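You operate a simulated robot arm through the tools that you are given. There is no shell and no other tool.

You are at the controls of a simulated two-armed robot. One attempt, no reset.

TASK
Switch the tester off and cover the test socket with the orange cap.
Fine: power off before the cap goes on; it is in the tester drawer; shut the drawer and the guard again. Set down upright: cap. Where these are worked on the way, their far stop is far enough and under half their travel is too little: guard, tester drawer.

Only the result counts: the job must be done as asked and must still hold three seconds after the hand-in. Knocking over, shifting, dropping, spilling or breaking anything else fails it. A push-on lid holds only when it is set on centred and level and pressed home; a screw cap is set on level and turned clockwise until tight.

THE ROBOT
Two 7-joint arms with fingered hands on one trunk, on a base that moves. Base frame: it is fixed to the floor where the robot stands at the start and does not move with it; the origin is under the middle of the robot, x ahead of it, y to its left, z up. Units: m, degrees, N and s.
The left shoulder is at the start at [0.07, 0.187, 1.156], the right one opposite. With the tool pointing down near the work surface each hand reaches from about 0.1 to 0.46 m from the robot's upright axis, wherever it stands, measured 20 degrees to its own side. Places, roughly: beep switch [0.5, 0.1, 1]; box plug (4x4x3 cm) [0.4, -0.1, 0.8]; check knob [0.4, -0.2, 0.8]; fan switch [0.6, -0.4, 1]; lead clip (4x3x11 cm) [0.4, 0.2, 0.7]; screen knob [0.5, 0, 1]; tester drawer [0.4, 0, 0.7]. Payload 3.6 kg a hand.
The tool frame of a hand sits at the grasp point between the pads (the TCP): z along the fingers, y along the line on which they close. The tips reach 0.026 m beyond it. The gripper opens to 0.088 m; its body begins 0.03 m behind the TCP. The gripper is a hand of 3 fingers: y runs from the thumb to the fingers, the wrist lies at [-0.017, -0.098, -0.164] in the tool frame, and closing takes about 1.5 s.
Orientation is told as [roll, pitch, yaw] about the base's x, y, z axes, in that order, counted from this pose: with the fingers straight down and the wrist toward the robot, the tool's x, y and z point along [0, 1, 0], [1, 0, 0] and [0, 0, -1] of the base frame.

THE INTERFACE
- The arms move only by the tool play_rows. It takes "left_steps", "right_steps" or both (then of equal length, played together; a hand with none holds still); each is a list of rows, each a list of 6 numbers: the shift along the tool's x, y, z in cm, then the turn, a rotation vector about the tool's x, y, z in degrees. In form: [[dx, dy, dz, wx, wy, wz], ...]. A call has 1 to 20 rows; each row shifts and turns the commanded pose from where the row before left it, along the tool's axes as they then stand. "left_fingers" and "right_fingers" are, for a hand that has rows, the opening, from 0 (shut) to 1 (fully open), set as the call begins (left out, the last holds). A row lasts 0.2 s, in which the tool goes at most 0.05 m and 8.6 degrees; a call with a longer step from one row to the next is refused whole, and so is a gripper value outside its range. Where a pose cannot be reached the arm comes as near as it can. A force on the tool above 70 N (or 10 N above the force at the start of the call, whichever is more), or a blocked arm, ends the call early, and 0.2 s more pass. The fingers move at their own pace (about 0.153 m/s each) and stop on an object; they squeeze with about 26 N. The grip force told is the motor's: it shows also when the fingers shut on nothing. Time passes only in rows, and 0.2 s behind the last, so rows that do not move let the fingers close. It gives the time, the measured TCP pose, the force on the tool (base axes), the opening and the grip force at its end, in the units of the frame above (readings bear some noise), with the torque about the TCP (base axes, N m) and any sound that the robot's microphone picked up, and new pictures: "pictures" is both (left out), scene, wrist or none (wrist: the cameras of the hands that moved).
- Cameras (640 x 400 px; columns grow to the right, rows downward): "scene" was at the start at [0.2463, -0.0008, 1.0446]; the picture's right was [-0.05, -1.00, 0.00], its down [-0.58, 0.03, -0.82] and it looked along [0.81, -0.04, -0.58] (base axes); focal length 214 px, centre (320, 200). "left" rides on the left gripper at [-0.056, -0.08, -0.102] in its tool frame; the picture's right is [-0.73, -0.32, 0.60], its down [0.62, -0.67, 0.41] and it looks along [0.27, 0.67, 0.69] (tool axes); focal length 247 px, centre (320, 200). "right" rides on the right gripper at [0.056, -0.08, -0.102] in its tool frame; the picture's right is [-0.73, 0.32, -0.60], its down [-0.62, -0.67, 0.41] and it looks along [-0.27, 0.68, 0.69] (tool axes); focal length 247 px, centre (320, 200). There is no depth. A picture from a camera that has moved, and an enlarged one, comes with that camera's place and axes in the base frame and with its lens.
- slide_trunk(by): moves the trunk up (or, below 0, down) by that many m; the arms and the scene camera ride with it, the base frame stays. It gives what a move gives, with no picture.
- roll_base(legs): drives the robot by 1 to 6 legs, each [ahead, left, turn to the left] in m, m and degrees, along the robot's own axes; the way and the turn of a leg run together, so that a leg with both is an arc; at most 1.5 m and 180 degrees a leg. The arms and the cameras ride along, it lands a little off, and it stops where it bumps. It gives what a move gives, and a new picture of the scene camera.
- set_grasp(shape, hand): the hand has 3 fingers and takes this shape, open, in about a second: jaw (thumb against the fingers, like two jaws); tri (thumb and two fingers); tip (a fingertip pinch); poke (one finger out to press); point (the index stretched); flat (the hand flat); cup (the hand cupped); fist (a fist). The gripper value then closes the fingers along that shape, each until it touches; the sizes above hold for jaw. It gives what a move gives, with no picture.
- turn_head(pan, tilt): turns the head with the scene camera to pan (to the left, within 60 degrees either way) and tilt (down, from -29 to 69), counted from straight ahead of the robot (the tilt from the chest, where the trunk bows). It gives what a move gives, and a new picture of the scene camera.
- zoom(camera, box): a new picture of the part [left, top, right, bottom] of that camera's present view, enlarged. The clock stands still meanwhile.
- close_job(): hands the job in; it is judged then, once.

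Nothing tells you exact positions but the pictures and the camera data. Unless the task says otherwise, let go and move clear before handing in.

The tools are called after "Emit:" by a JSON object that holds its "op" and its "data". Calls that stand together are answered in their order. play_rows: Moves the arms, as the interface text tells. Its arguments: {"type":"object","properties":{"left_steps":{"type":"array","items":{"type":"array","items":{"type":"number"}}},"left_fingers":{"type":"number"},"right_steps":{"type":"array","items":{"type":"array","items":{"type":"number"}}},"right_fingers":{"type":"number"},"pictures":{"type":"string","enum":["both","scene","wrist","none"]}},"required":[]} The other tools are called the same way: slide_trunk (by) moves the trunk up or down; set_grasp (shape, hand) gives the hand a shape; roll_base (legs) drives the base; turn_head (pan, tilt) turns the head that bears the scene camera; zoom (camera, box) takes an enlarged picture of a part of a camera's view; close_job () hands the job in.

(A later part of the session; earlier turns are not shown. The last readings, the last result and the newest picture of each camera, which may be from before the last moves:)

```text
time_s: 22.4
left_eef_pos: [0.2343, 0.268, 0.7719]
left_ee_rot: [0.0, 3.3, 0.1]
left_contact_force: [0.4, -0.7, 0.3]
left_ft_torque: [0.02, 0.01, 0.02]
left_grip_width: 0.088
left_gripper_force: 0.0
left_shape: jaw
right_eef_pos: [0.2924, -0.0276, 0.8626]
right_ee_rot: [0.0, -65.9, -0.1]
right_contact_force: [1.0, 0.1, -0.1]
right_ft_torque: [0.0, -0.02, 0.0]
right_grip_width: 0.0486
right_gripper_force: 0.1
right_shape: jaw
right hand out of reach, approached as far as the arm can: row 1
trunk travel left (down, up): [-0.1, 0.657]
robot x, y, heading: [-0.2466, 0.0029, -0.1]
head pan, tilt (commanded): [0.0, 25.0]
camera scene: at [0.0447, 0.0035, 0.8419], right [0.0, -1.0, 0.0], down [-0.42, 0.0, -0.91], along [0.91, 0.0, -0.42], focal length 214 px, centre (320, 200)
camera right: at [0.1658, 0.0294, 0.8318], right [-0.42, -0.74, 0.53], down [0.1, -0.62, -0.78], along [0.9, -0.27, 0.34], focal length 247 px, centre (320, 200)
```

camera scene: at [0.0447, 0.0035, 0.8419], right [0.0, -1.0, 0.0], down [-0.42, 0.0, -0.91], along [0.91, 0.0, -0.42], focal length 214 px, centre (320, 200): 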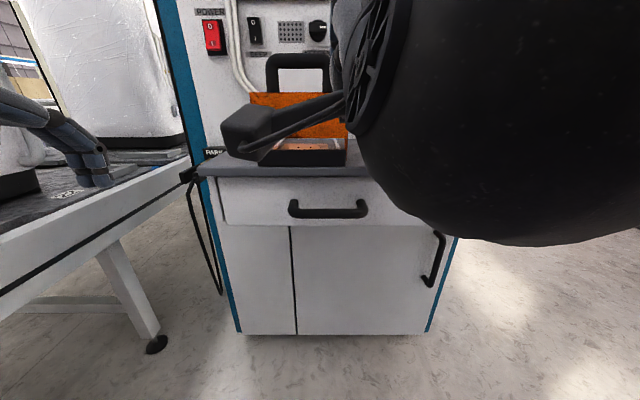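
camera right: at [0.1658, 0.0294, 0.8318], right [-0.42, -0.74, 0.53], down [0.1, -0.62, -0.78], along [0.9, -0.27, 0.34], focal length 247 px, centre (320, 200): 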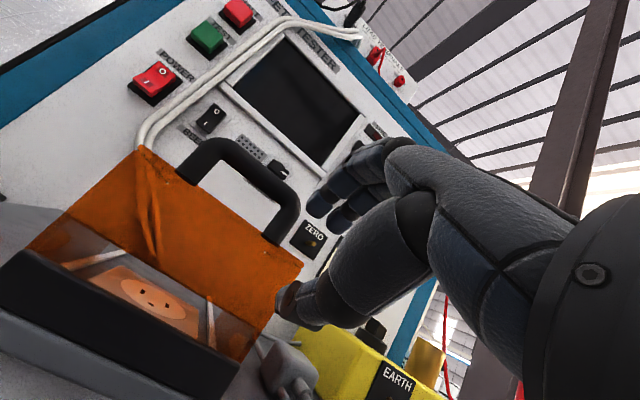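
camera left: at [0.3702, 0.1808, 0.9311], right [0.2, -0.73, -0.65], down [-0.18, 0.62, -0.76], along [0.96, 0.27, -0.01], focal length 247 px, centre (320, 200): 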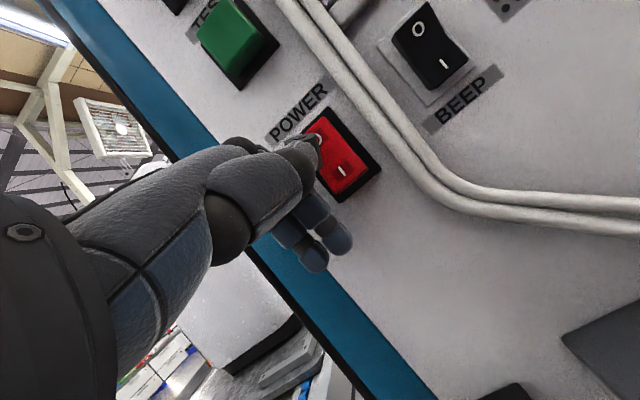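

Emit:
{"op": "play_rows", "data": {"right_steps": [[0, -0.6, -1.4, 8, 0, 0], [0, -0.8, -1.3, 8, 0, 0], [0, -1.0, -1.2, 8, 0, 0], [0, -1.0, -1.0, 8, 0, 0], [0, -1.0, -0.8, 8, 0, 0], [0, -1.0, -0.5, 8, 0, 0], [0, -1.0, 0, 8, 0, 0]], "pictures": "both"}}

```text
time_s: 24.0
left_eef_pos: [0.2354, 0.267, 0.7726]
left_ee_rot: [0.1, 3.3, 0.1]
left_contact_force: [0.0, -0.3, 0.4]
left_ft_torque: [0.04, 0.01, -0.04]
left_grip_width: 0.088
left_gripper_force: 0.0
left_shape: jaw
right_eef_pos: [0.1983, -0.028, 0.8616]
right_ee_rot: [0.1, -9.8, 0.0]
right_contact_force: [0.3, 0.1, 0.2]
right_ft_torque: [-0.01, 0.02, -0.01]
right_grip_width: 0.0484
right_gripper_force: 0.1
right_shape: jaw
trunk travel left (down, up): [-0.1, 0.657]
robot x, y, heading: [-0.2455, -0.0033, -0.1]
head pan, tilt (commanded): [0.0, 25.0]
camera scene: at [0.0448, 0.0035, 0.8418], right [0.0, -1.0, 0.0], down [-0.42, 0.0, -0.91], along [0.91, 0.0, -0.42], focal length 214 px, centre (320, 200)
camera right: at [0.1016, 0.0289, 0.9494], right [0.21, -0.73, 0.64], down [-0.58, -0.62, -0.52], along [0.78, -0.27, -0.56], focal length 247 px, centre (320, 200)
```

scene: 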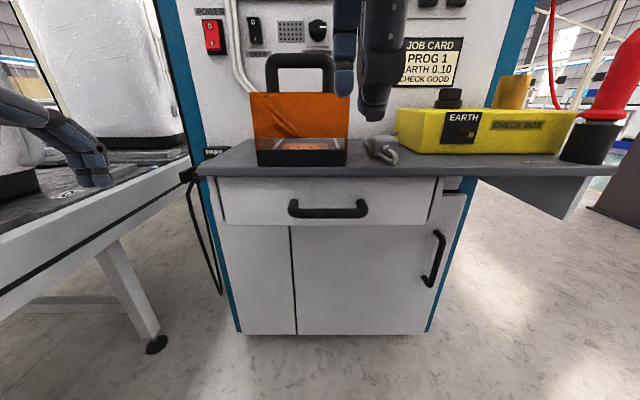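
right: 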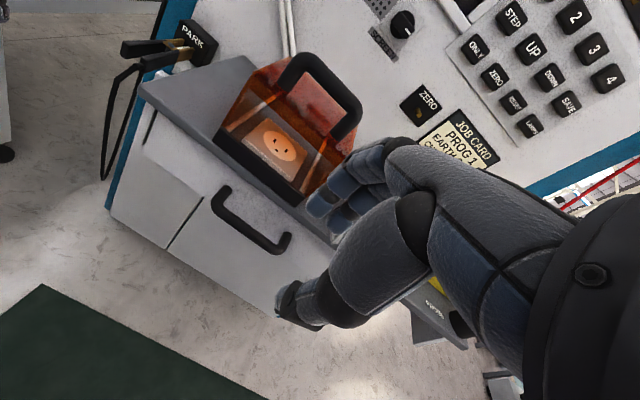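

Nothing was disturbed: the plug and the guard are where they were. I'll lower the hand in front of the drawer first and rotate to -45° down there.

Emit:
{"op": "play_rows", "data": {"right_steps": [[0.5, -0.5, 2.8, 0, 0, 0], [0.5, -0.5, 2.8, 0, 0, 0], [0.5, -0.5, 2.8, 0, 0, 0], [0.5, -0.5, 2.8, 0, 0, 0], [0, 0, 0, -8, 0, 0], [0, 0, 0, -8, 0, 0]], "pictures": "both"}}

```text
time_s: 25.6
left_eef_pos: [0.2339, 0.2663, 0.7725]
left_ee_rot: [0.0, 3.2, 0.1]
left_contact_force: [1.1, -0.5, -0.2]
left_ft_torque: [-0.04, 0.03, 0.03]
left_grip_width: 0.0879
left_gripper_force: 0.0
left_shape: jaw
right_eef_pos: [0.2295, -0.0126, 0.7601]
right_ee_rot: [1.8, -29.0, -5.6]
right_contact_force: [0.2, 0.4, -0.4]
right_ft_torque: [0.0, -0.02, 0.01]
right_grip_width: 0.0483
right_gripper_force: 0.0
right_shape: jaw
trunk travel left (down, up): [-0.1, 0.657]
robot x, y, heading: [-0.2443, 0.0025, -0.2]
head pan, tilt (commanded): [0.0, 25.0]
stopped in row 6 (right hand): the arm was blocked; the commanded pose is now the measured one
camera scene: at [0.0255, 0.0034, 0.7997], right [0.0, -1.0, 0.0], down [-0.81, 0.0, -0.59], along [0.59, 0.0, -0.81], focal length 214 px, centre (320, 200)
camera right: at [0.1138, 0.0511, 0.8134], right [-0.07, -0.75, 0.66], down [-0.43, -0.57, -0.7], along [0.9, -0.33, -0.28], focal length 247 px, centre (320, 200)
```

scene: 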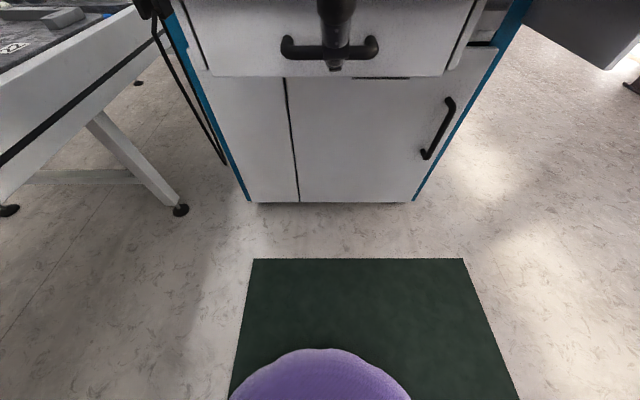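
right: 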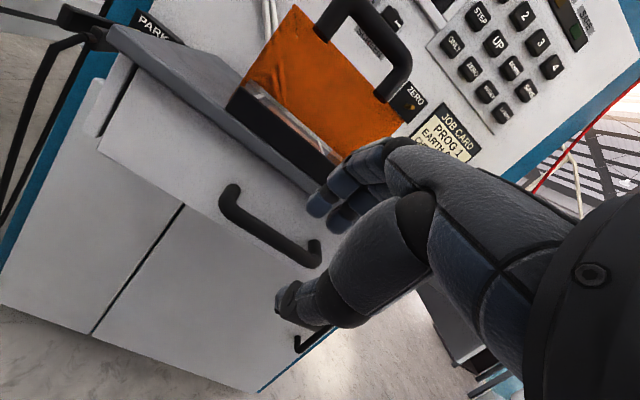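

The elbow had swung up and pressed against the head, because the hand was too high relative to the lowered shoulder. I'll undo the rotation, raise the trunk again, and reach down from a higher shoulder.

Emit:
{"op": "play_rows", "data": {"right_steps": [[0, 0, 0, 8, 0, 0], [0, 0, 0, 8, 0, 0]], "pictures": "none"}}

Emit:
{"op": "slide_trunk", "data": {"by": 0.13}}

Emit:
{"op": "turn_head", "data": {"pan": 0, "tilt": 40}}

```text
time_s: 26.2
left_eef_pos: [0.2346, 0.2671, 0.7711]
left_ee_rot: [-0.1, 3.3, 0.1]
left_contact_force: [0.0, 0.3, -0.1]
left_ft_torque: [-0.01, -0.04, -0.01]
left_grip_width: 0.0877
left_gripper_force: 0.0
left_shape: jaw
right_eef_pos: [0.2239, -0.0143, 0.7536]
right_ee_rot: [0.9, -12.3, -4.1]
right_contact_force: [0.3, 0.5, -1.0]
right_ft_torque: [0.02, -0.01, -0.01]
right_grip_width: 0.0484
right_gripper_force: 0.1
right_shape: jaw
trunk travel left (down, up): [-0.1, 0.657]
robot x, y, heading: [-0.2438, -0.0017, -0.2]
head pan, tilt (commanded): [0.0, 25.0]
```

```text
time_s: 27.8
left_eef_pos: [0.2357, 0.2667, 0.9013]
left_ee_rot: [0.0, 3.3, 0.1]
left_contact_force: [0.7, -0.3, 0.4]
left_ft_torque: [-0.02, -0.03, 0.01]
left_grip_width: 0.0878
left_gripper_force: 0.0
left_shape: jaw
right_eef_pos: [0.227, -0.0147, 0.8853]
right_ee_rot: [1.1, -12.6, -4.3]
right_contact_force: [-0.3, 0.2, 0.8]
right_ft_torque: [0.02, 0.01, -0.01]
right_grip_width: 0.0485
right_gripper_force: 0.0
right_shape: jaw
trunk travel left (down, up): [-0.23, 0.527]
robot x, y, heading: [-0.2433, -0.0023, -0.0]
head pan, tilt (commanded): [0.0, 25.0]
```

```text
time_s: 28.5
left_eef_pos: [0.235, 0.2668, 0.902]
left_ee_rot: [0.0, 3.4, 0.1]
left_contact_force: [-0.4, 0.0, 0.6]
left_ft_torque: [-0.02, -0.01, 0.0]
left_grip_width: 0.0874
left_gripper_force: 0.0
left_shape: jaw
right_eef_pos: [0.2269, -0.0141, 0.8851]
right_ee_rot: [1.1, -12.6, -4.4]
right_contact_force: [-0.6, -0.3, 0.0]
right_ft_torque: [-0.02, -0.02, 0.03]
right_grip_width: 0.0481
right_gripper_force: 0.0
right_shape: jaw
trunk travel left (down, up): [-0.23, 0.527]
robot x, y, heading: [-0.2403, 0.0013, -0.1]
head pan, tilt (commanded): [0.0, 40.0]
camera scene: at [0.0108, 0.0035, 0.9613], right [0.0, -1.0, 0.0], down [-0.64, 0.0, -0.77], along [0.77, 0.0, -0.64], focal length 214 px, centre (320, 200)
```

scene: 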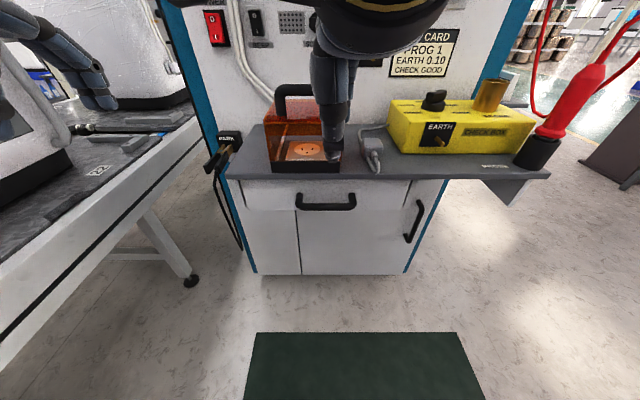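

Emit:
{"op": "play_rows", "data": {"right_steps": [[-0.6, -0.8, 2.8, 0, 0, 0], [-0.6, -0.8, 2.8, 0, 0, 0], [-0.6, -0.8, 2.8, 0, 0, 0], [-0.6, -0.8, 2.8, 0, 0, 0]], "pictures": "both"}}

```text
time_s: 29.5
left_eef_pos: [0.2354, 0.2671, 0.9019]
left_ee_rot: [0.0, 3.3, 0.1]
left_contact_force: [-0.1, 0.3, 0.8]
left_ft_torque: [-0.05, 0.01, 0.02]
left_grip_width: 0.0878
left_gripper_force: 0.1
left_shape: jaw
right_eef_pos: [0.2178, -0.0353, 0.7679]
right_ee_rot: [1.0, -12.7, -4.5]
right_contact_force: [0.5, 0.2, 0.5]
right_ft_torque: [0.06, 0.0, -0.02]
right_grip_width: 0.0485
right_gripper_force: 0.1
right_shape: jaw
trunk travel left (down, up): [-0.23, 0.527]
robot x, y, heading: [-0.2424, 0.0018, -0.1]
head pan, tilt (commanded): [0.0, 40.0]
camera scene: at [0.0109, 0.0034, 0.9612], right [0.0, -1.0, 0.0], down [-0.64, 0.0, -0.77], along [0.77, 0.0, -0.64], focal length 214 px, centre (320, 200)
camera right: at [0.121, 0.0275, 0.8521], right [0.12, -0.76, 0.64], down [-0.6, -0.57, -0.56], along [0.79, -0.32, -0.53], focal length 247 px, centre (320, 200)
```

scene: 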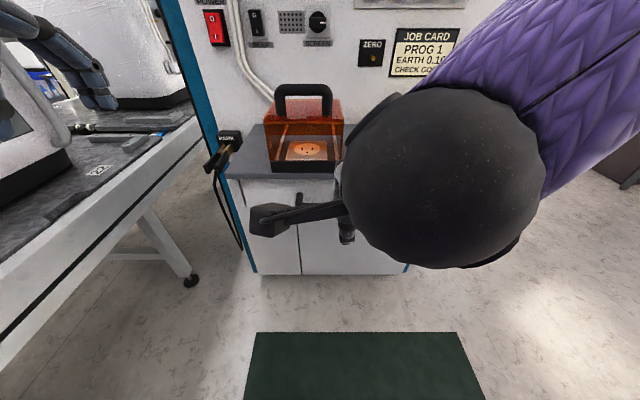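
right: 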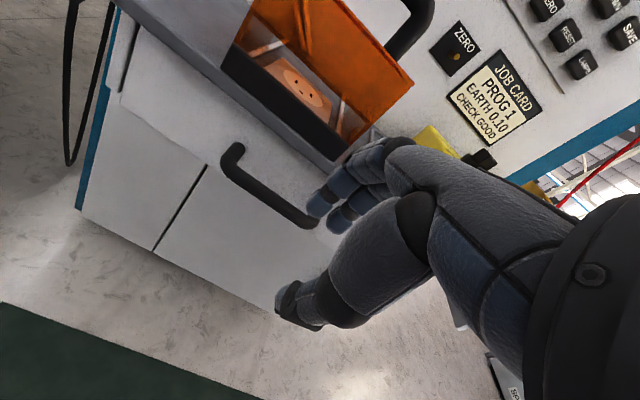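

The black ball in view is the wrist, close to the head, so I need the hand lower and further forward before pitching. I'll go down 6 cm, straighten the yaw, then rotate to -45°.

Emit:
{"op": "play_rows", "data": {"right_steps": [[0, -0.66, 2.9, 0, 0, -4.5], [0.5, -0.66, 2.9, 0, 0, 0], [0.5, 0, 0, -8, 0, 0], [0.5, 0, 0, -8, 0, 0], [0.5, 0, 0, -8, 0, 0], [0.5, 0, 0, -8, 0, 0], [0, 0, 0, 0, 0, 0]], "pictures": "both"}}

```text
time_s: 31.1
left_eef_pos: [0.234, 0.2676, 0.9008]
left_ee_rot: [0.0, 3.2, 0.1]
left_contact_force: [-0.4, 0.7, 0.7]
left_ft_torque: [-0.02, -0.02, 0.01]
left_grip_width: 0.0877
left_gripper_force: 0.1
left_shape: jaw
right_eef_pos: [0.2126, 0.0166, 0.7402]
right_ee_rot: [-0.1, -44.4, -0.2]
right_contact_force: [0.1, -0.3, 0.4]
right_ft_torque: [0.03, -0.03, 0.01]
right_grip_width: 0.0484
right_gripper_force: 0.2
right_shape: jaw
right hand out of reach, approached as far as the arm can: row 5, 6
trunk travel left (down, up): [-0.23, 0.527]
robot x, y, heading: [-0.2464, 0.0028, 0.2]
head pan, tilt (commanded): [0.0, 40.0]
camera scene: at [0.0107, 0.0035, 0.9612], right [0.0, -1.0, 0.0], down [-0.64, 0.0, -0.77], along [0.77, 0.0, -0.64], focal length 214 px, centre (320, 200)
camera right: at [0.0843, 0.0737, 0.7591], right [-0.19, -0.73, 0.65], down [-0.19, -0.62, -0.76], along [0.96, -0.27, -0.02], focal length 247 px, centre (320, 200)
```

scene: 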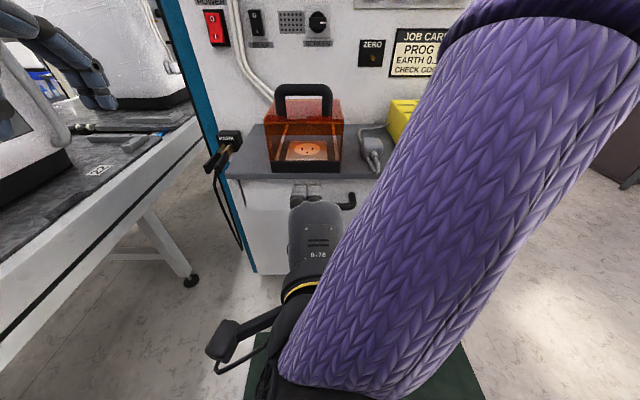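
right: 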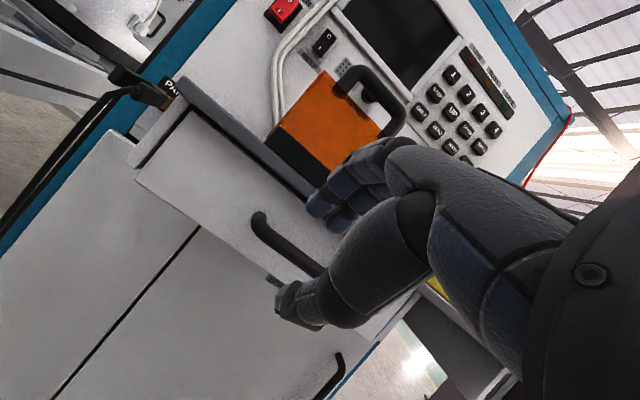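

The hand is now at -45° in front of the drawer. Next I'll line it up on the approach line to the bar, with the fingers narrowed to fit the gap.

Emit:
{"op": "play_rows", "data": {"right_steps": [[-1.2, 1.8, 0.5, 0, 0, 0], [-1.2, 1.8, 0.5, 0, 0, 0], [0, 0, 0, 0, 0, 0]], "right_fingers": 0.42, "pictures": "both"}}

Emit:
{"op": "zoom", "data": {"camera": "right", "box": [200, 140, 440, 340]}}

Emit:
{"op": "zoom", "data": {"camera": "scene", "box": [240, 140, 400, 240]}}

```text
time_s: 31.9
left_eef_pos: [0.2343, 0.2666, 0.9017]
left_ee_rot: [0.0, 3.1, 0.1]
left_contact_force: [-0.5, 1.0, -0.2]
left_ft_torque: [0.02, 0.0, -0.04]
left_grip_width: 0.0879
left_gripper_force: 0.1
left_shape: jaw
right_eef_pos: [0.2449, -0.0026, 0.7641]
right_ee_rot: [0.0, -44.5, -0.1]
right_contact_force: [0.7, -0.6, 0.1]
right_ft_torque: [-0.02, -0.01, -0.02]
right_grip_width: 0.0373
right_gripper_force: 0.1
right_shape: jaw
right hand out of reach, approached as far as the arm can: row 1, 2
trunk travel left (down, up): [-0.23, 0.527]
robot x, y, heading: [-0.245, 0.0005, 0.2]
head pan, tilt (commanded): [0.0, 40.0]
camera scene: at [0.0107, 0.0035, 0.9612], right [0.0, -1.0, 0.0], down [-0.64, 0.0, -0.77], along [0.77, 0.0, -0.64], focal length 214 px, centre (320, 200)
camera right: at [0.1164, 0.0546, 0.7821], right [-0.19, -0.73, 0.65], down [-0.19, -0.62, -0.76], along [0.96, -0.27, -0.02], focal length 247 px, centre (320, 200)
```

scene: 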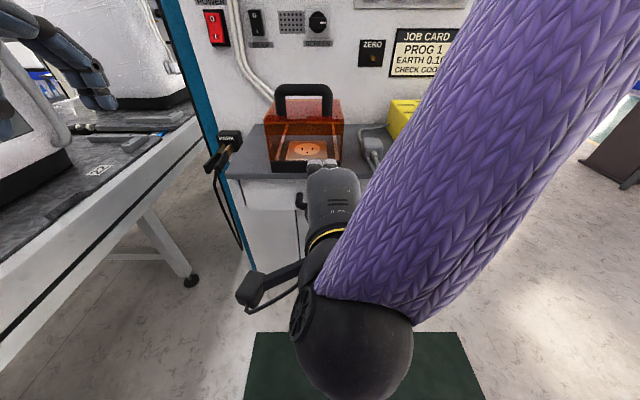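
right: 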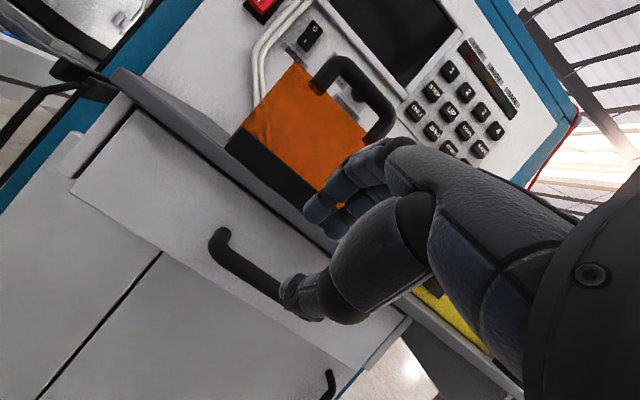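

```text
2.00 times, centred on (320, 240) of right
camera zoom: at [0.1164, 0.0546, 0.7821], right [-0.19, -0.73, 0.65], down [-0.19, -0.62, -0.76], along [0.96, -0.27, -0.02], focal length 494 px, centre (320, 120)
```

zoom: 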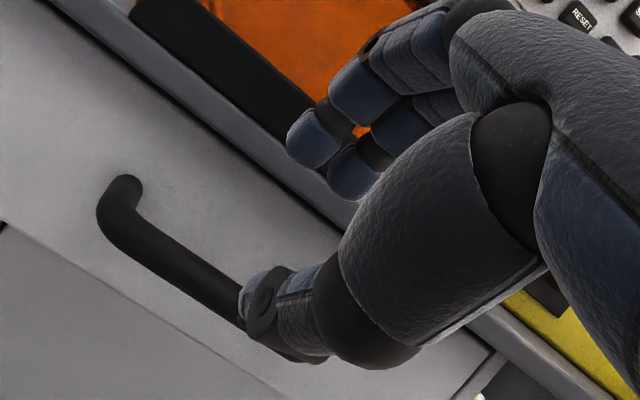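

```text
4.00 times, centred on (320, 190) of scene
camera zoom: at [0.0107, 0.0035, 0.9612], right [0.0, -1.0, 0.0], down [-0.64, 0.0, -0.77], along [0.77, 0.0, -0.64], focal length 858 px, centre (320, 240)
```

zoom: 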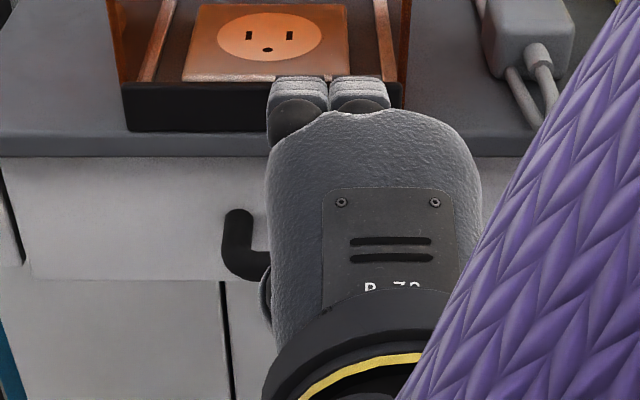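

Emit:
{"op": "play_rows", "data": {"right_steps": [[-0.15, -0.12, 1.7, 0, 0, 0], [-0.15, -0.12, 1.7, 0, 0, 0], [-0.15, -0.12, 1.7, 0, 0, 0], [0, 0, 0, 0, 0, 0]], "pictures": "both"}}

Emit:
{"op": "zoom", "data": {"camera": "right", "box": [200, 140, 440, 340]}}

Emit:
{"op": "zoom", "data": {"camera": "scene", "box": [240, 120, 400, 220]}}

```text
time_s: 32.9
left_eef_pos: [0.2359, 0.2669, 0.9027]
left_ee_rot: [0.0, 3.2, 0.0]
left_contact_force: [0.6, -0.3, 0.0]
left_ft_torque: [-0.04, -0.01, -0.01]
left_grip_width: 0.0876
left_gripper_force: 0.1
left_shape: jaw
right_eef_pos: [0.2721, 0.0178, 0.7525]
right_ee_rot: [-0.1, -44.4, 0.0]
right_contact_force: [-0.2, 0.4, 0.8]
right_ft_torque: [-0.01, 0.0, 0.03]
right_grip_width: 0.0372
right_gripper_force: 0.0
right_shape: jaw
right hand out of reach, approached as far as the arm can: row 1, 2, 3
trunk travel left (down, up): [-0.23, 0.527]
robot x, y, heading: [-0.2432, -0.0006, 0.0]
head pan, tilt (commanded): [0.0, 40.0]
camera scene: at [0.0107, 0.0035, 0.9612], right [0.0, -1.0, 0.0], down [-0.64, 0.0, -0.77], along [0.77, 0.0, -0.64], focal length 214 px, centre (320, 200)
camera right: at [0.1431, 0.0745, 0.7706], right [-0.19, -0.73, 0.65], down [-0.19, -0.62, -0.76], along [0.96, -0.27, -0.02], focal length 247 px, centre (320, 200)
```

scene: 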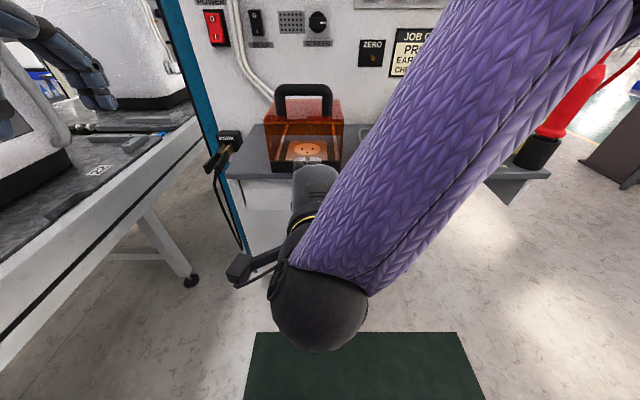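
right: 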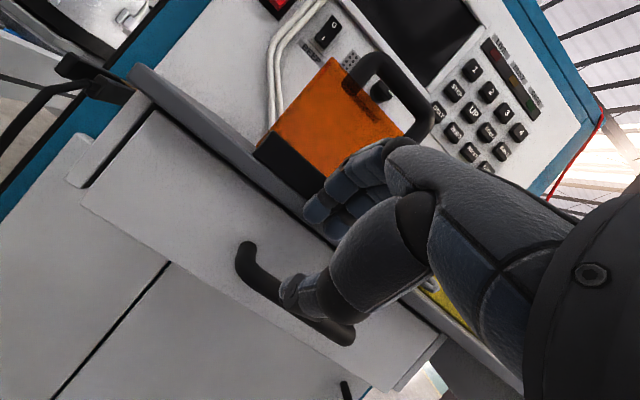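

```text
2.00 times, centred on (320, 240) of right
camera zoom: at [0.1431, 0.0745, 0.7706], right [-0.19, -0.73, 0.65], down [-0.19, -0.62, -0.76], along [0.96, -0.27, -0.02], focal length 494 px, centre (320, 120)
```

zoom: 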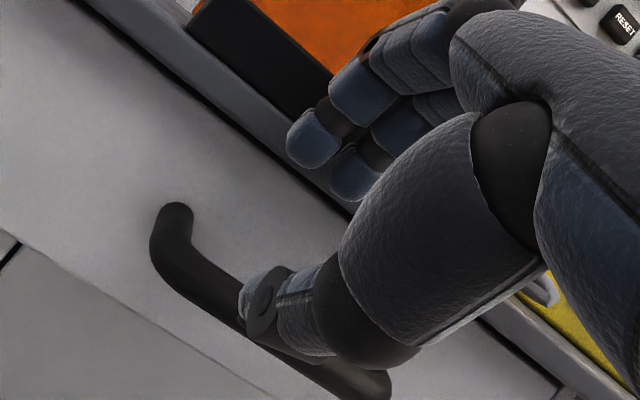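

```text
4.00 times, centred on (320, 170) of scene
camera zoom: at [0.0107, 0.0035, 0.9612], right [0.0, -1.0, 0.0], down [-0.64, 0.0, -0.77], along [0.77, 0.0, -0.64], focal length 858 px, centre (320, 320)
```

zoom: 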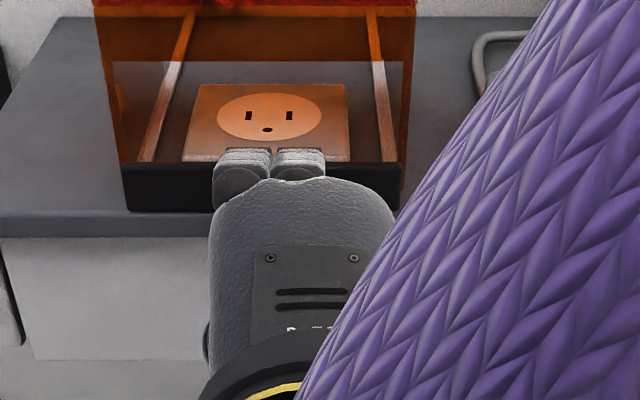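

The right arm is at its limit reaching across the body. It makes more sense to use the left hand with the base shifted right, so I'll take the right hand back up to a neutral pose first.

Emit:
{"op": "play_rows", "data": {"right_steps": [[-1.5, -0.4, -1.8, 0, 0, 0], [-1.5, -0.4, -1.8, 0, 0, 0], [-1.5, -0.4, -1.8, 0, 0, 0], [-1.5, 0, -1, 8, 0, 0], [-1.5, 0, -1, 8, 0, 0], [-1.5, 0, -1, 8, 0, 0], [-1.5, 0, -1, 8, 0, 0], [-1, 0, -1, 8, 0, 0], [-1, 0, -1, 4.4, 0, 0], [-1, 0, -3, 0, 0, 0], [0, 0, -3, 0, 0, 0], [0, 0, -3, 0, 0, 0]], "pictures": "scene"}}

```text
time_s: 35.5
left_eef_pos: [0.2345, 0.2661, 0.9027]
left_ee_rot: [0.1, 3.1, 0.1]
left_contact_force: [0.2, -0.6, 0.6]
left_ft_torque: [-0.01, 0.01, 0.01]
left_grip_width: 0.0877
left_gripper_force: 0.2
left_shape: jaw
right_eef_pos: [0.2002, -0.1174, 0.9273]
right_ee_rot: [0.0, -0.1, 0.2]
right_contact_force: [0.0, 0.8, -0.2]
right_ft_torque: [0.01, 0.01, 0.01]
right_grip_width: 0.0372
right_gripper_force: 0.0
right_shape: jaw
trunk travel left (down, up): [-0.23, 0.527]
robot x, y, heading: [-0.2457, 0.0003, 0.1]
head pan, tilt (commanded): [0.0, 40.0]
camera scene: at [0.0106, 0.0034, 0.9613], right [0.0, -1.0, 0.0], down [-0.64, 0.0, -0.77], along [0.77, 0.0, -0.64], focal length 214 px, centre (320, 200)
```

scene: 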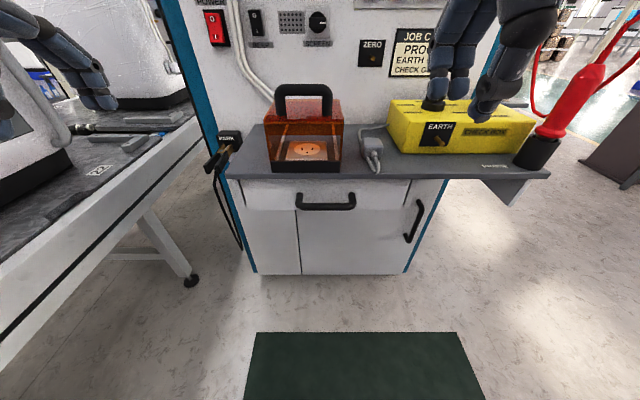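

Emit:
{"op": "roll_base", "data": {"legs": [[0, -0.13, 0]]}}

Emit:
{"op": "slide_trunk", "data": {"by": -0.05}}

```text
time_s: 36.8
left_eef_pos: [0.2346, 0.1356, 0.9026]
left_ee_rot: [0.1, 3.2, 0.0]
left_contact_force: [-0.2, -0.5, -0.1]
left_ft_torque: [0.04, -0.01, -0.03]
left_grip_width: 0.0879
left_gripper_force: 0.0
left_shape: jaw
right_eef_pos: [0.2007, -0.2496, 0.9265]
right_ee_rot: [0.2, -0.2, 0.2]
right_contact_force: [0.8, 0.7, 0.0]
right_ft_torque: [0.02, -0.01, 0.02]
right_grip_width: 0.0374
right_gripper_force: 0.1
right_shape: jaw
trunk travel left (down, up): [-0.23, 0.527]
robot x, y, heading: [-0.2465, -0.1309, 0.1]
head pan, tilt (commanded): [0.0, 40.0]
camera scene: at [0.0108, -0.1284, 0.9612], right [0.0, -1.0, 0.0], down [-0.64, 0.0, -0.77], along [0.77, 0.0, -0.64], focal length 214 px, centre (320, 200)
```

scene: 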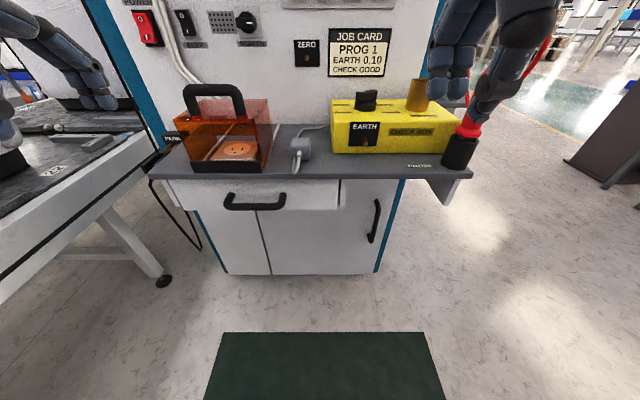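

```text
time_s: 37.7
left_eef_pos: [0.2348, 0.1355, 0.8523]
left_ee_rot: [-0.1, 3.3, 0.2]
left_contact_force: [-0.3, 0.5, -0.3]
left_ft_torque: [-0.01, 0.03, 0.0]
left_grip_width: 0.0878
left_gripper_force: 0.1
left_shape: jaw
right_eef_pos: [0.1998, -0.2493, 0.8773]
right_ee_rot: [0.0, -0.4, 0.2]
right_contact_force: [0.3, 0.1, 0.2]
right_ft_torque: [0.0, 0.0, 0.01]
right_grip_width: 0.0372
right_gripper_force: 0.2
right_shape: jaw
trunk travel left (down, up): [-0.18, 0.577]
robot x, y, heading: [-0.247, -0.129, 0.0]
head pan, tilt (commanded): [0.0, 40.0]
```

Emit:
{"op": "play_rows", "data": {"left_steps": [[-2.5, -0.4, 3.0, 0, 0, 0], [-2.5, -0.4, 3.0, 0, 0, 0], [-2.5, -0.4, 3.0, 0, 0, 0], [-2.5, -0.4, 3.0, 0, 0, 0], [0, 0, 0, -8, 0, 0], [0, 0, 0, -8, 0, 0], [0, 0, 0, -8, 0, 0]], "left_fingers": 0.42, "pictures": "both"}}

```text
time_s: 39.3
left_eef_pos: [0.2119, 0.0361, 0.7341]
left_ee_rot: [0.1, -20.9, 0.0]
left_contact_force: [0.4, 0.2, -0.1]
left_ft_torque: [-0.02, 0.0, 0.02]
left_grip_width: 0.0373
left_gripper_force: 0.0
left_shape: jaw
right_eef_pos: [0.2002, -0.2484, 0.878]
right_ee_rot: [0.0, -0.3, 0.0]
right_contact_force: [-0.7, 1.7, 0.0]
right_ft_torque: [0.01, -0.03, 0.0]
right_grip_width: 0.0372
right_gripper_force: 0.0
right_shape: jaw
trunk travel left (down, up): [-0.18, 0.577]
robot x, y, heading: [-0.2452, -0.1316, -0.2]
head pan, tilt (commanded): [0.0, 40.0]
camera scene: at [0.0206, -0.1277, 0.9063], right [0.0, -1.0, 0.0], down [-0.64, 0.0, -0.77], along [0.77, 0.0, -0.64], focal length 214 px, centre (320, 200)
camera left: at [0.0995, -0.0192, 0.8002], right [-0.08, -0.73, -0.67], down [-0.48, 0.62, -0.62], along [0.88, 0.27, -0.4], focal length 247 px, centre (320, 200)
```

scene: 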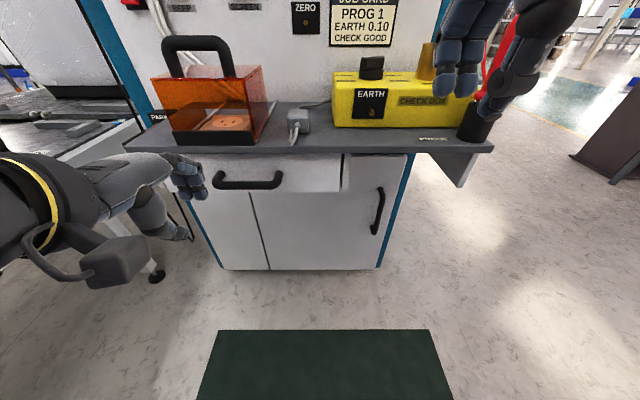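
left: 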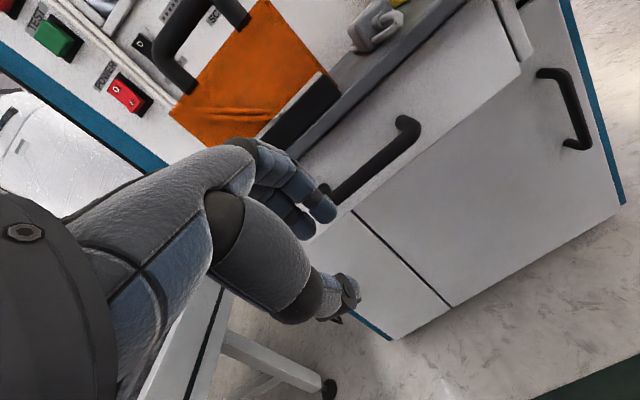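

This posture is much more natural. I'll finish pitching to -45° and move across to the bar's centre.

Emit:
{"op": "play_rows", "data": {"left_steps": [[-1.4, 0, 0, -8, 0, 0], [-1.4, 0, 0, -8, 0, 0], [-1.4, 0, 0, -8, 0, 0], [0, 0, 0, 0, 0, 0]], "pictures": "both"}}

```text
time_s: 40.3
left_eef_pos: [0.2115, -0.0058, 0.7338]
left_ee_rot: [0.0, -44.7, 0.0]
left_contact_force: [0.3, -0.3, 0.3]
left_ft_torque: [0.02, -0.02, 0.01]
left_grip_width: 0.0373
left_gripper_force: 0.1
left_shape: jaw
right_eef_pos: [0.2011, -0.249, 0.8766]
right_ee_rot: [-0.1, -0.3, 0.1]
right_contact_force: [0.5, -0.3, -0.2]
right_ft_torque: [0.05, 0.01, -0.01]
right_grip_width: 0.0377
right_gripper_force: 0.1
right_shape: jaw
trunk travel left (down, up): [-0.18, 0.577]
robot x, y, heading: [-0.2456, -0.1318, -0.3]
head pan, tilt (commanded): [0.0, 40.0]
camera scene: at [0.0207, -0.1276, 0.9063], right [0.0, -1.0, 0.0], down [-0.64, 0.0, -0.77], along [0.77, 0.0, -0.64], focal length 214 px, centre (320, 200)
camera left: at [0.0825, -0.0616, 0.7497], right [0.2, -0.73, -0.65], down [-0.18, 0.62, -0.76], along [0.96, 0.27, -0.01], focal length 247 px, centre (320, 200)
```

scene: 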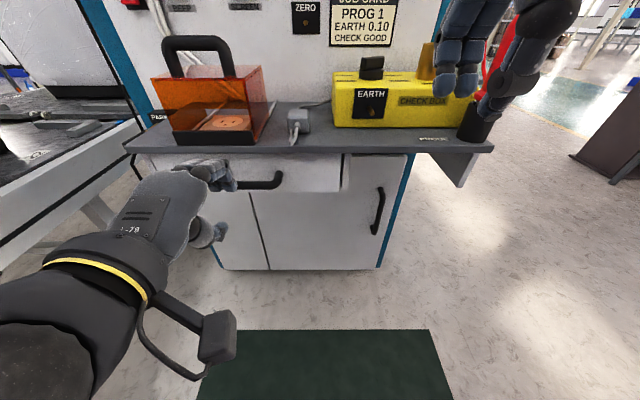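
left: 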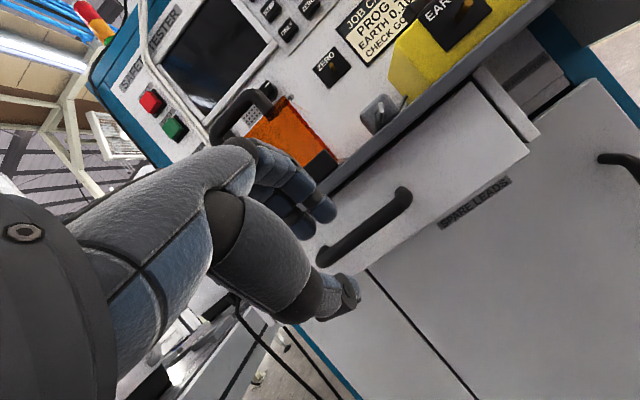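

Emit:
{"op": "play_rows", "data": {"left_steps": [[-0.1, 2.05, 0, 0, 0, 0], [-0.1, 2.05, 0, 0, 0, 0], [0, 0, 1.7, 0, 0, 0], [0, 0, 1.7, 0, 0, 0], [0, 0, 1.7, 0, 0, 0], [0, 0, 0, 0, 0, 0]], "pictures": "both"}}

Emit:
{"op": "zoom", "data": {"camera": "left", "box": [200, 120, 440, 340]}}

Emit:
{"op": "zoom", "data": {"camera": "scene", "box": [140, 120, 320, 240]}}

```text
time_s: 41.7
left_eef_pos: [0.2788, -0.0106, 0.7267]
left_ee_rot: [-0.1, -44.8, 0.0]
left_contact_force: [-1.2, -0.2, 1.0]
left_ft_torque: [0.0, 0.0, 0.02]
left_grip_width: 0.0371
left_gripper_force: 0.0
left_shape: jaw
right_eef_pos: [0.2003, -0.2487, 0.8765]
right_ee_rot: [0.0, -0.3, 0.1]
right_contact_force: [-0.9, -0.7, 0.4]
right_ft_torque: [-0.04, -0.01, -0.02]
right_grip_width: 0.0374
right_gripper_force: 0.0
right_shape: jaw
trunk travel left (down, up): [-0.18, 0.577]
robot x, y, heading: [-0.2446, -0.1301, 0.2]
head pan, tilt (commanded): [0.0, 40.0]
camera scene: at [0.0207, -0.1276, 0.9063], right [0.0, -1.0, 0.0], down [-0.64, 0.0, -0.77], along [0.77, 0.0, -0.64], focal length 214 px, centre (320, 200)
camera left: at [0.1489, -0.0649, 0.7419], right [0.2, -0.73, -0.65], down [-0.18, 0.62, -0.76], along [0.96, 0.27, -0.01], focal length 247 px, centre (320, 200)
```

scene: 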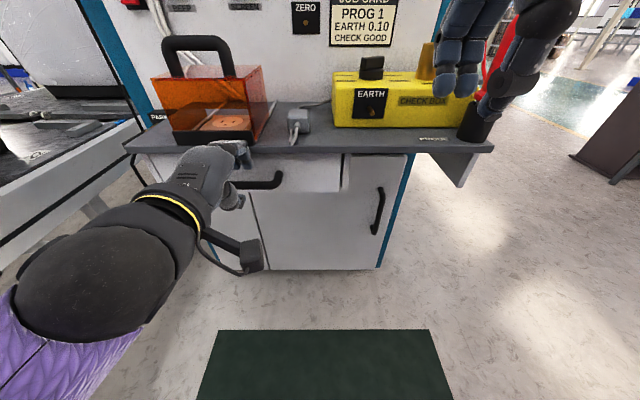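
left: 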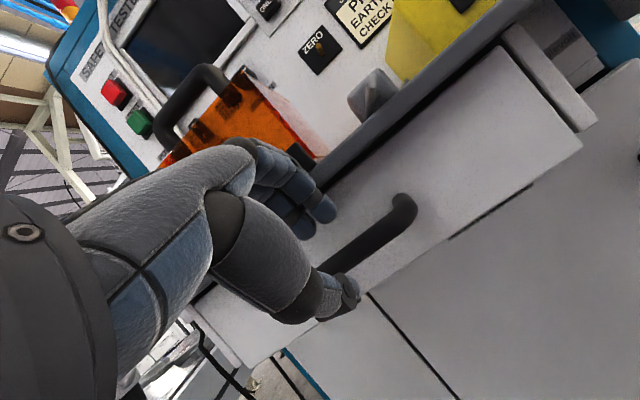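

```text
1.82 times, centred on (320, 230) of left
camera zoom: at [0.1489, -0.0649, 0.7419], right [0.2, -0.73, -0.65], down [-0.18, 0.62, -0.76], along [0.96, 0.27, -0.01], focal length 449 px, centre (320, 146)
```

zoom: 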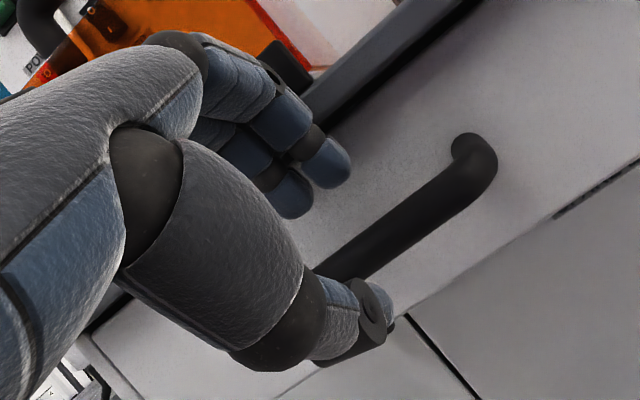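

```text
3.33 times, centred on (230, 180) of scene
camera zoom: at [0.0207, -0.1276, 0.9063], right [0.0, -1.0, 0.0], down [-0.64, 0.0, -0.77], along [0.77, 0.0, -0.64], focal length 715 px, centre (620, 267)
```

zoom: 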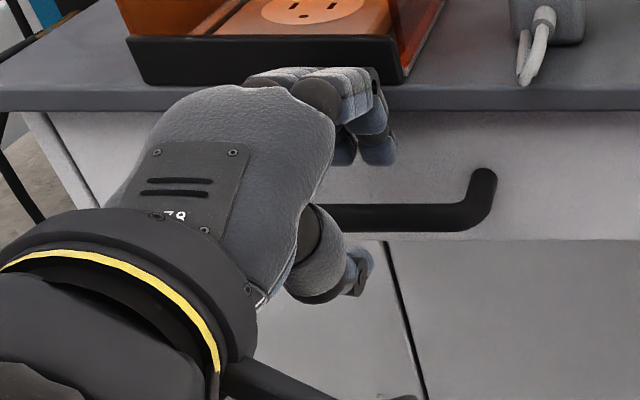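

The bar runs between thumb and fingers, with about 2 cm left to go. I'll advance and close on it.

Emit:
{"op": "play_rows", "data": {"left_steps": [[0, 0, 1.1, 0, 0, 0], [0, 0, 1.1, 0, 0, 0], [0, 0, 0, 0, 0, 0]], "pictures": "wrist"}}

Emit:
{"op": "zoom", "data": {"camera": "left", "box": [200, 120, 440, 340]}}

```text
time_s: 42.5
left_eef_pos: [0.2886, -0.0099, 0.7136]
left_ee_rot: [-0.1, -45.3, -0.1]
left_contact_force: [-55.7, -0.9, 11.2]
left_ft_torque: [0.06, -2.15, 0.09]
left_grip_width: 0.033
left_gripper_force: 0.1
left_shape: jaw
right_eef_pos: [0.1961, -0.2485, 0.8788]
right_ee_rot: [0.0, -0.6, 0.2]
right_contact_force: [-0.1, 0.3, 0.7]
right_ft_torque: [0.01, -0.01, 0.0]
right_grip_width: 0.0374
right_gripper_force: 0.1
right_shape: jaw
trunk travel left (down, up): [-0.18, 0.577]
robot x, y, heading: [-0.2439, -0.1309, 0.1]
head pan, tilt (commanded): [0.0, 40.0]
camera left: at [0.1588, -0.0644, 0.7289], right [0.2, -0.74, -0.65], down [-0.18, 0.62, -0.76], along [0.96, 0.26, -0.01], focal length 247 px, centre (320, 200)
```

left: 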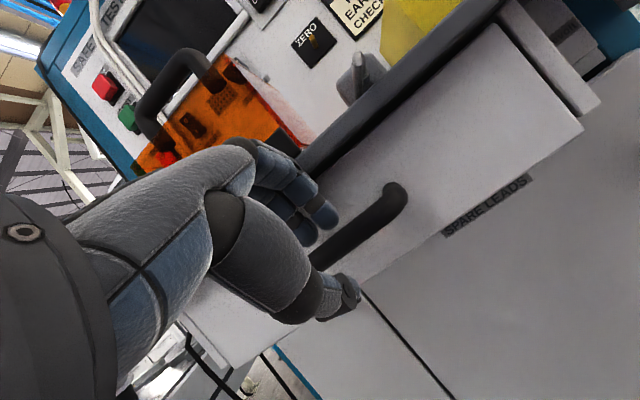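

```text
1.82 times, centred on (320, 230) of left
camera zoom: at [0.1588, -0.0644, 0.7289], right [0.2, -0.74, -0.65], down [-0.18, 0.62, -0.76], along [0.96, 0.26, -0.01], focal length 449 px, centre (320, 146)
```

zoom: 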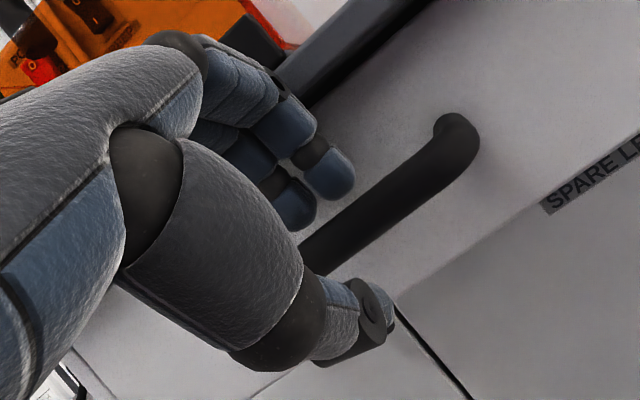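

The fingers touched the drawer face. I'll ease back half a centimetre and close on the bar.

Emit:
{"op": "play_rows", "data": {"left_steps": [[0, -0.35, -0.35, 0, 0, 0], [0, -0.1, -0.1, 0, 0, 0], [0, 0, 0, 0, 0, 0], [0, 0, 0, 0, 0, 0], [0, 0, 0, 0, 0, 0], [0, 0, 0, 0, 0, 0], [0, 0, 0, 0, 0, 0]], "left_fingers": 0, "pictures": "both"}}

Emit:
{"op": "zoom", "data": {"camera": "left", "box": [200, 120, 440, 340]}}

```text
time_s: 44.1
left_eef_pos: [0.2888, -0.0055, 0.7101]
left_ee_rot: [1.1, -44.9, -0.8]
left_contact_force: [2.1, -10.6, -13.1]
left_ft_torque: [-0.09, 0.16, -0.19]
left_grip_width: 0.0106
left_gripper_force: 26.0
left_shape: jaw
right_eef_pos: [0.2008, -0.2486, 0.8767]
right_ee_rot: [0.1, -0.2, 0.1]
right_contact_force: [0.3, 0.2, 0.1]
right_ft_torque: [0.0, -0.02, -0.01]
right_grip_width: 0.0374
right_gripper_force: 0.0
right_shape: jaw
trunk travel left (down, up): [-0.18, 0.577]
robot x, y, heading: [-0.2483, -0.1283, 0.3]
head pan, tilt (commanded): [0.0, 40.0]
camera scene: at [0.0215, -0.128, 0.906], right [0.0, -1.0, 0.0], down [-0.64, 0.0, -0.77], along [0.77, 0.0, -0.64], focal length 214 px, centre (320, 200)
camera left: at [0.1584, -0.0611, 0.7244], right [0.2, -0.73, -0.66], down [-0.18, 0.63, -0.75], along [0.96, 0.27, -0.01], focal length 247 px, centre (320, 200)
```

scene: 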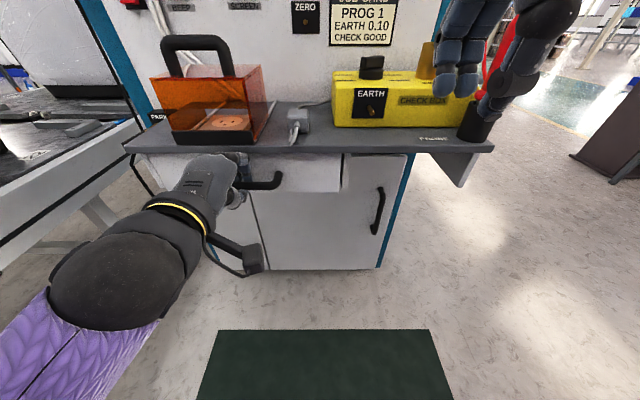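
left: 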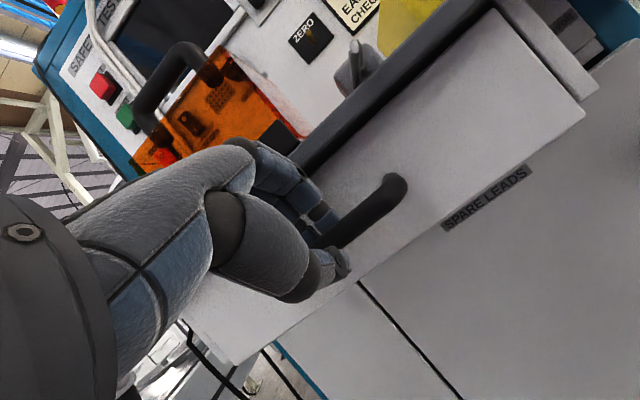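

```text
1.82 times, centred on (320, 230) of left
camera zoom: at [0.1584, -0.0611, 0.7244], right [0.2, -0.73, -0.66], down [-0.18, 0.63, -0.75], along [0.96, 0.27, -0.01], focal length 449 px, centre (320, 146)
```

zoom: 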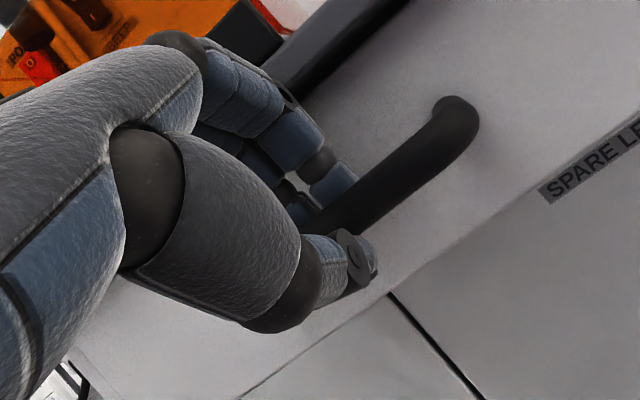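

The bar is gripped. I'll pull the drawer straight towards me.

Emit:
{"op": "play_rows", "data": {"left_steps": [[0, -0.7, -0.7, 0, 0, 0], [0, -1.06, -1.06, 0, 0, 0], [0, -1.06, -1.06, 0, 0, 0], [0, -1.06, -1.06, 0, 0, 0], [0, -1.06, -1.06, 0, 0, 0], [0, 0, 0, 0, 0, 0]], "pictures": "both"}}

```text
time_s: 45.3
left_eef_pos: [0.2157, 0.0121, 0.7008]
left_ee_rot: [10.8, -44.7, -11.4]
left_contact_force: [0.5, -6.8, -3.9]
left_ft_torque: [-0.02, 0.04, 0.01]
left_grip_width: 0.0099
left_gripper_force: 25.9
left_shape: jaw
right_eef_pos: [0.2008, -0.2476, 0.8757]
right_ee_rot: [0.1, -0.4, 0.2]
right_contact_force: [0.5, 0.1, -1.1]
right_ft_torque: [0.02, -0.01, -0.02]
right_grip_width: 0.0373
right_gripper_force: 0.1
right_shape: jaw
trunk travel left (down, up): [-0.18, 0.577]
robot x, y, heading: [-0.2447, -0.1287, -0.0]
head pan, tilt (commanded): [0.0, 40.0]
stopped in row 6 (left hand): the arm was blocked; the commanded pose is now the measured one
camera scene: at [0.0208, -0.1277, 0.9063], right [0.0, -1.0, 0.0], down [-0.64, 0.0, -0.77], along [0.77, 0.0, -0.64], focal length 214 px, centre (320, 200)
camera left: at [0.0827, -0.0362, 0.7071], right [0.16, -0.65, -0.74], down [-0.13, 0.73, -0.67], along [0.98, 0.2, 0.03], focal length 247 px, centre (320, 200)
```

scene: 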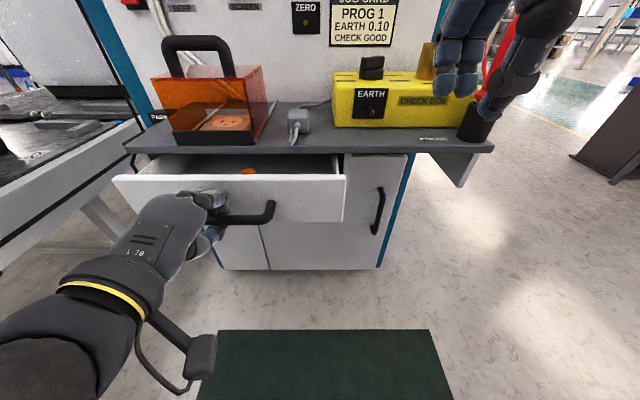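
left: 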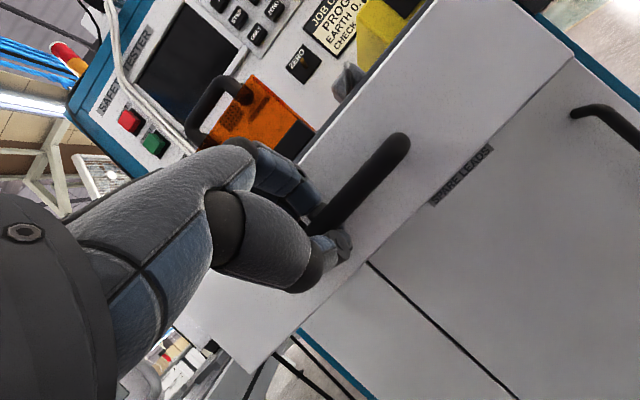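

The drawer is open about 7 cm and the orange cap shows inside. I'll zoom in on it.

Emit:
{"op": "zoom", "data": {"camera": "scene", "box": [100, 120, 380, 240]}}

Emit:
{"op": "zoom", "data": {"camera": "left", "box": [200, 120, 440, 340]}}

```text
2.29 times, centred on (240, 180) of scene
camera zoom: at [0.0208, -0.1277, 0.9063], right [0.0, -1.0, 0.0], down [-0.64, 0.0, -0.77], along [0.77, 0.0, -0.64], focal length 490 px, centre (503, 246)
```

zoom: 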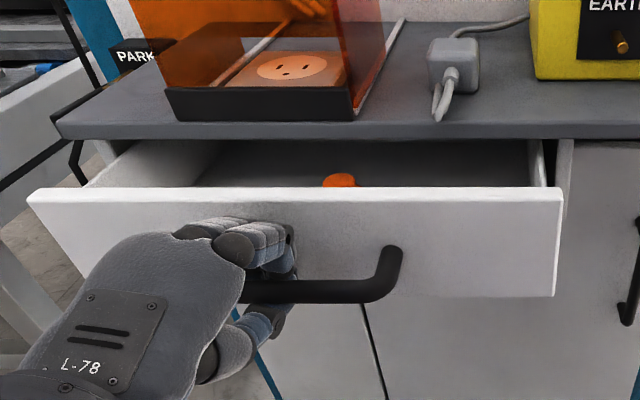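

```text
1.82 times, centred on (320, 230) of left
camera zoom: at [0.0827, -0.0362, 0.7071], right [0.16, -0.65, -0.74], down [-0.13, 0.73, -0.67], along [0.98, 0.2, 0.03], focal length 449 px, centre (320, 146)
```

zoom: 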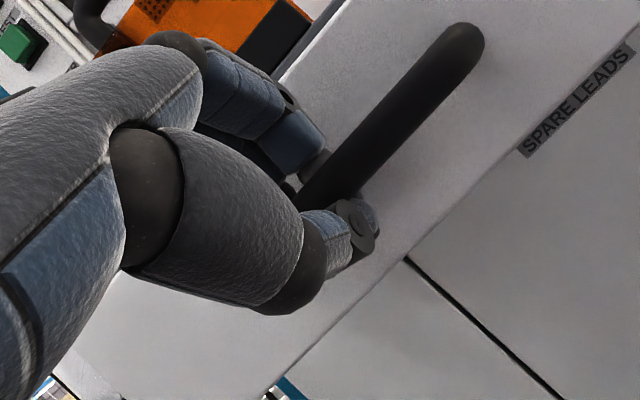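

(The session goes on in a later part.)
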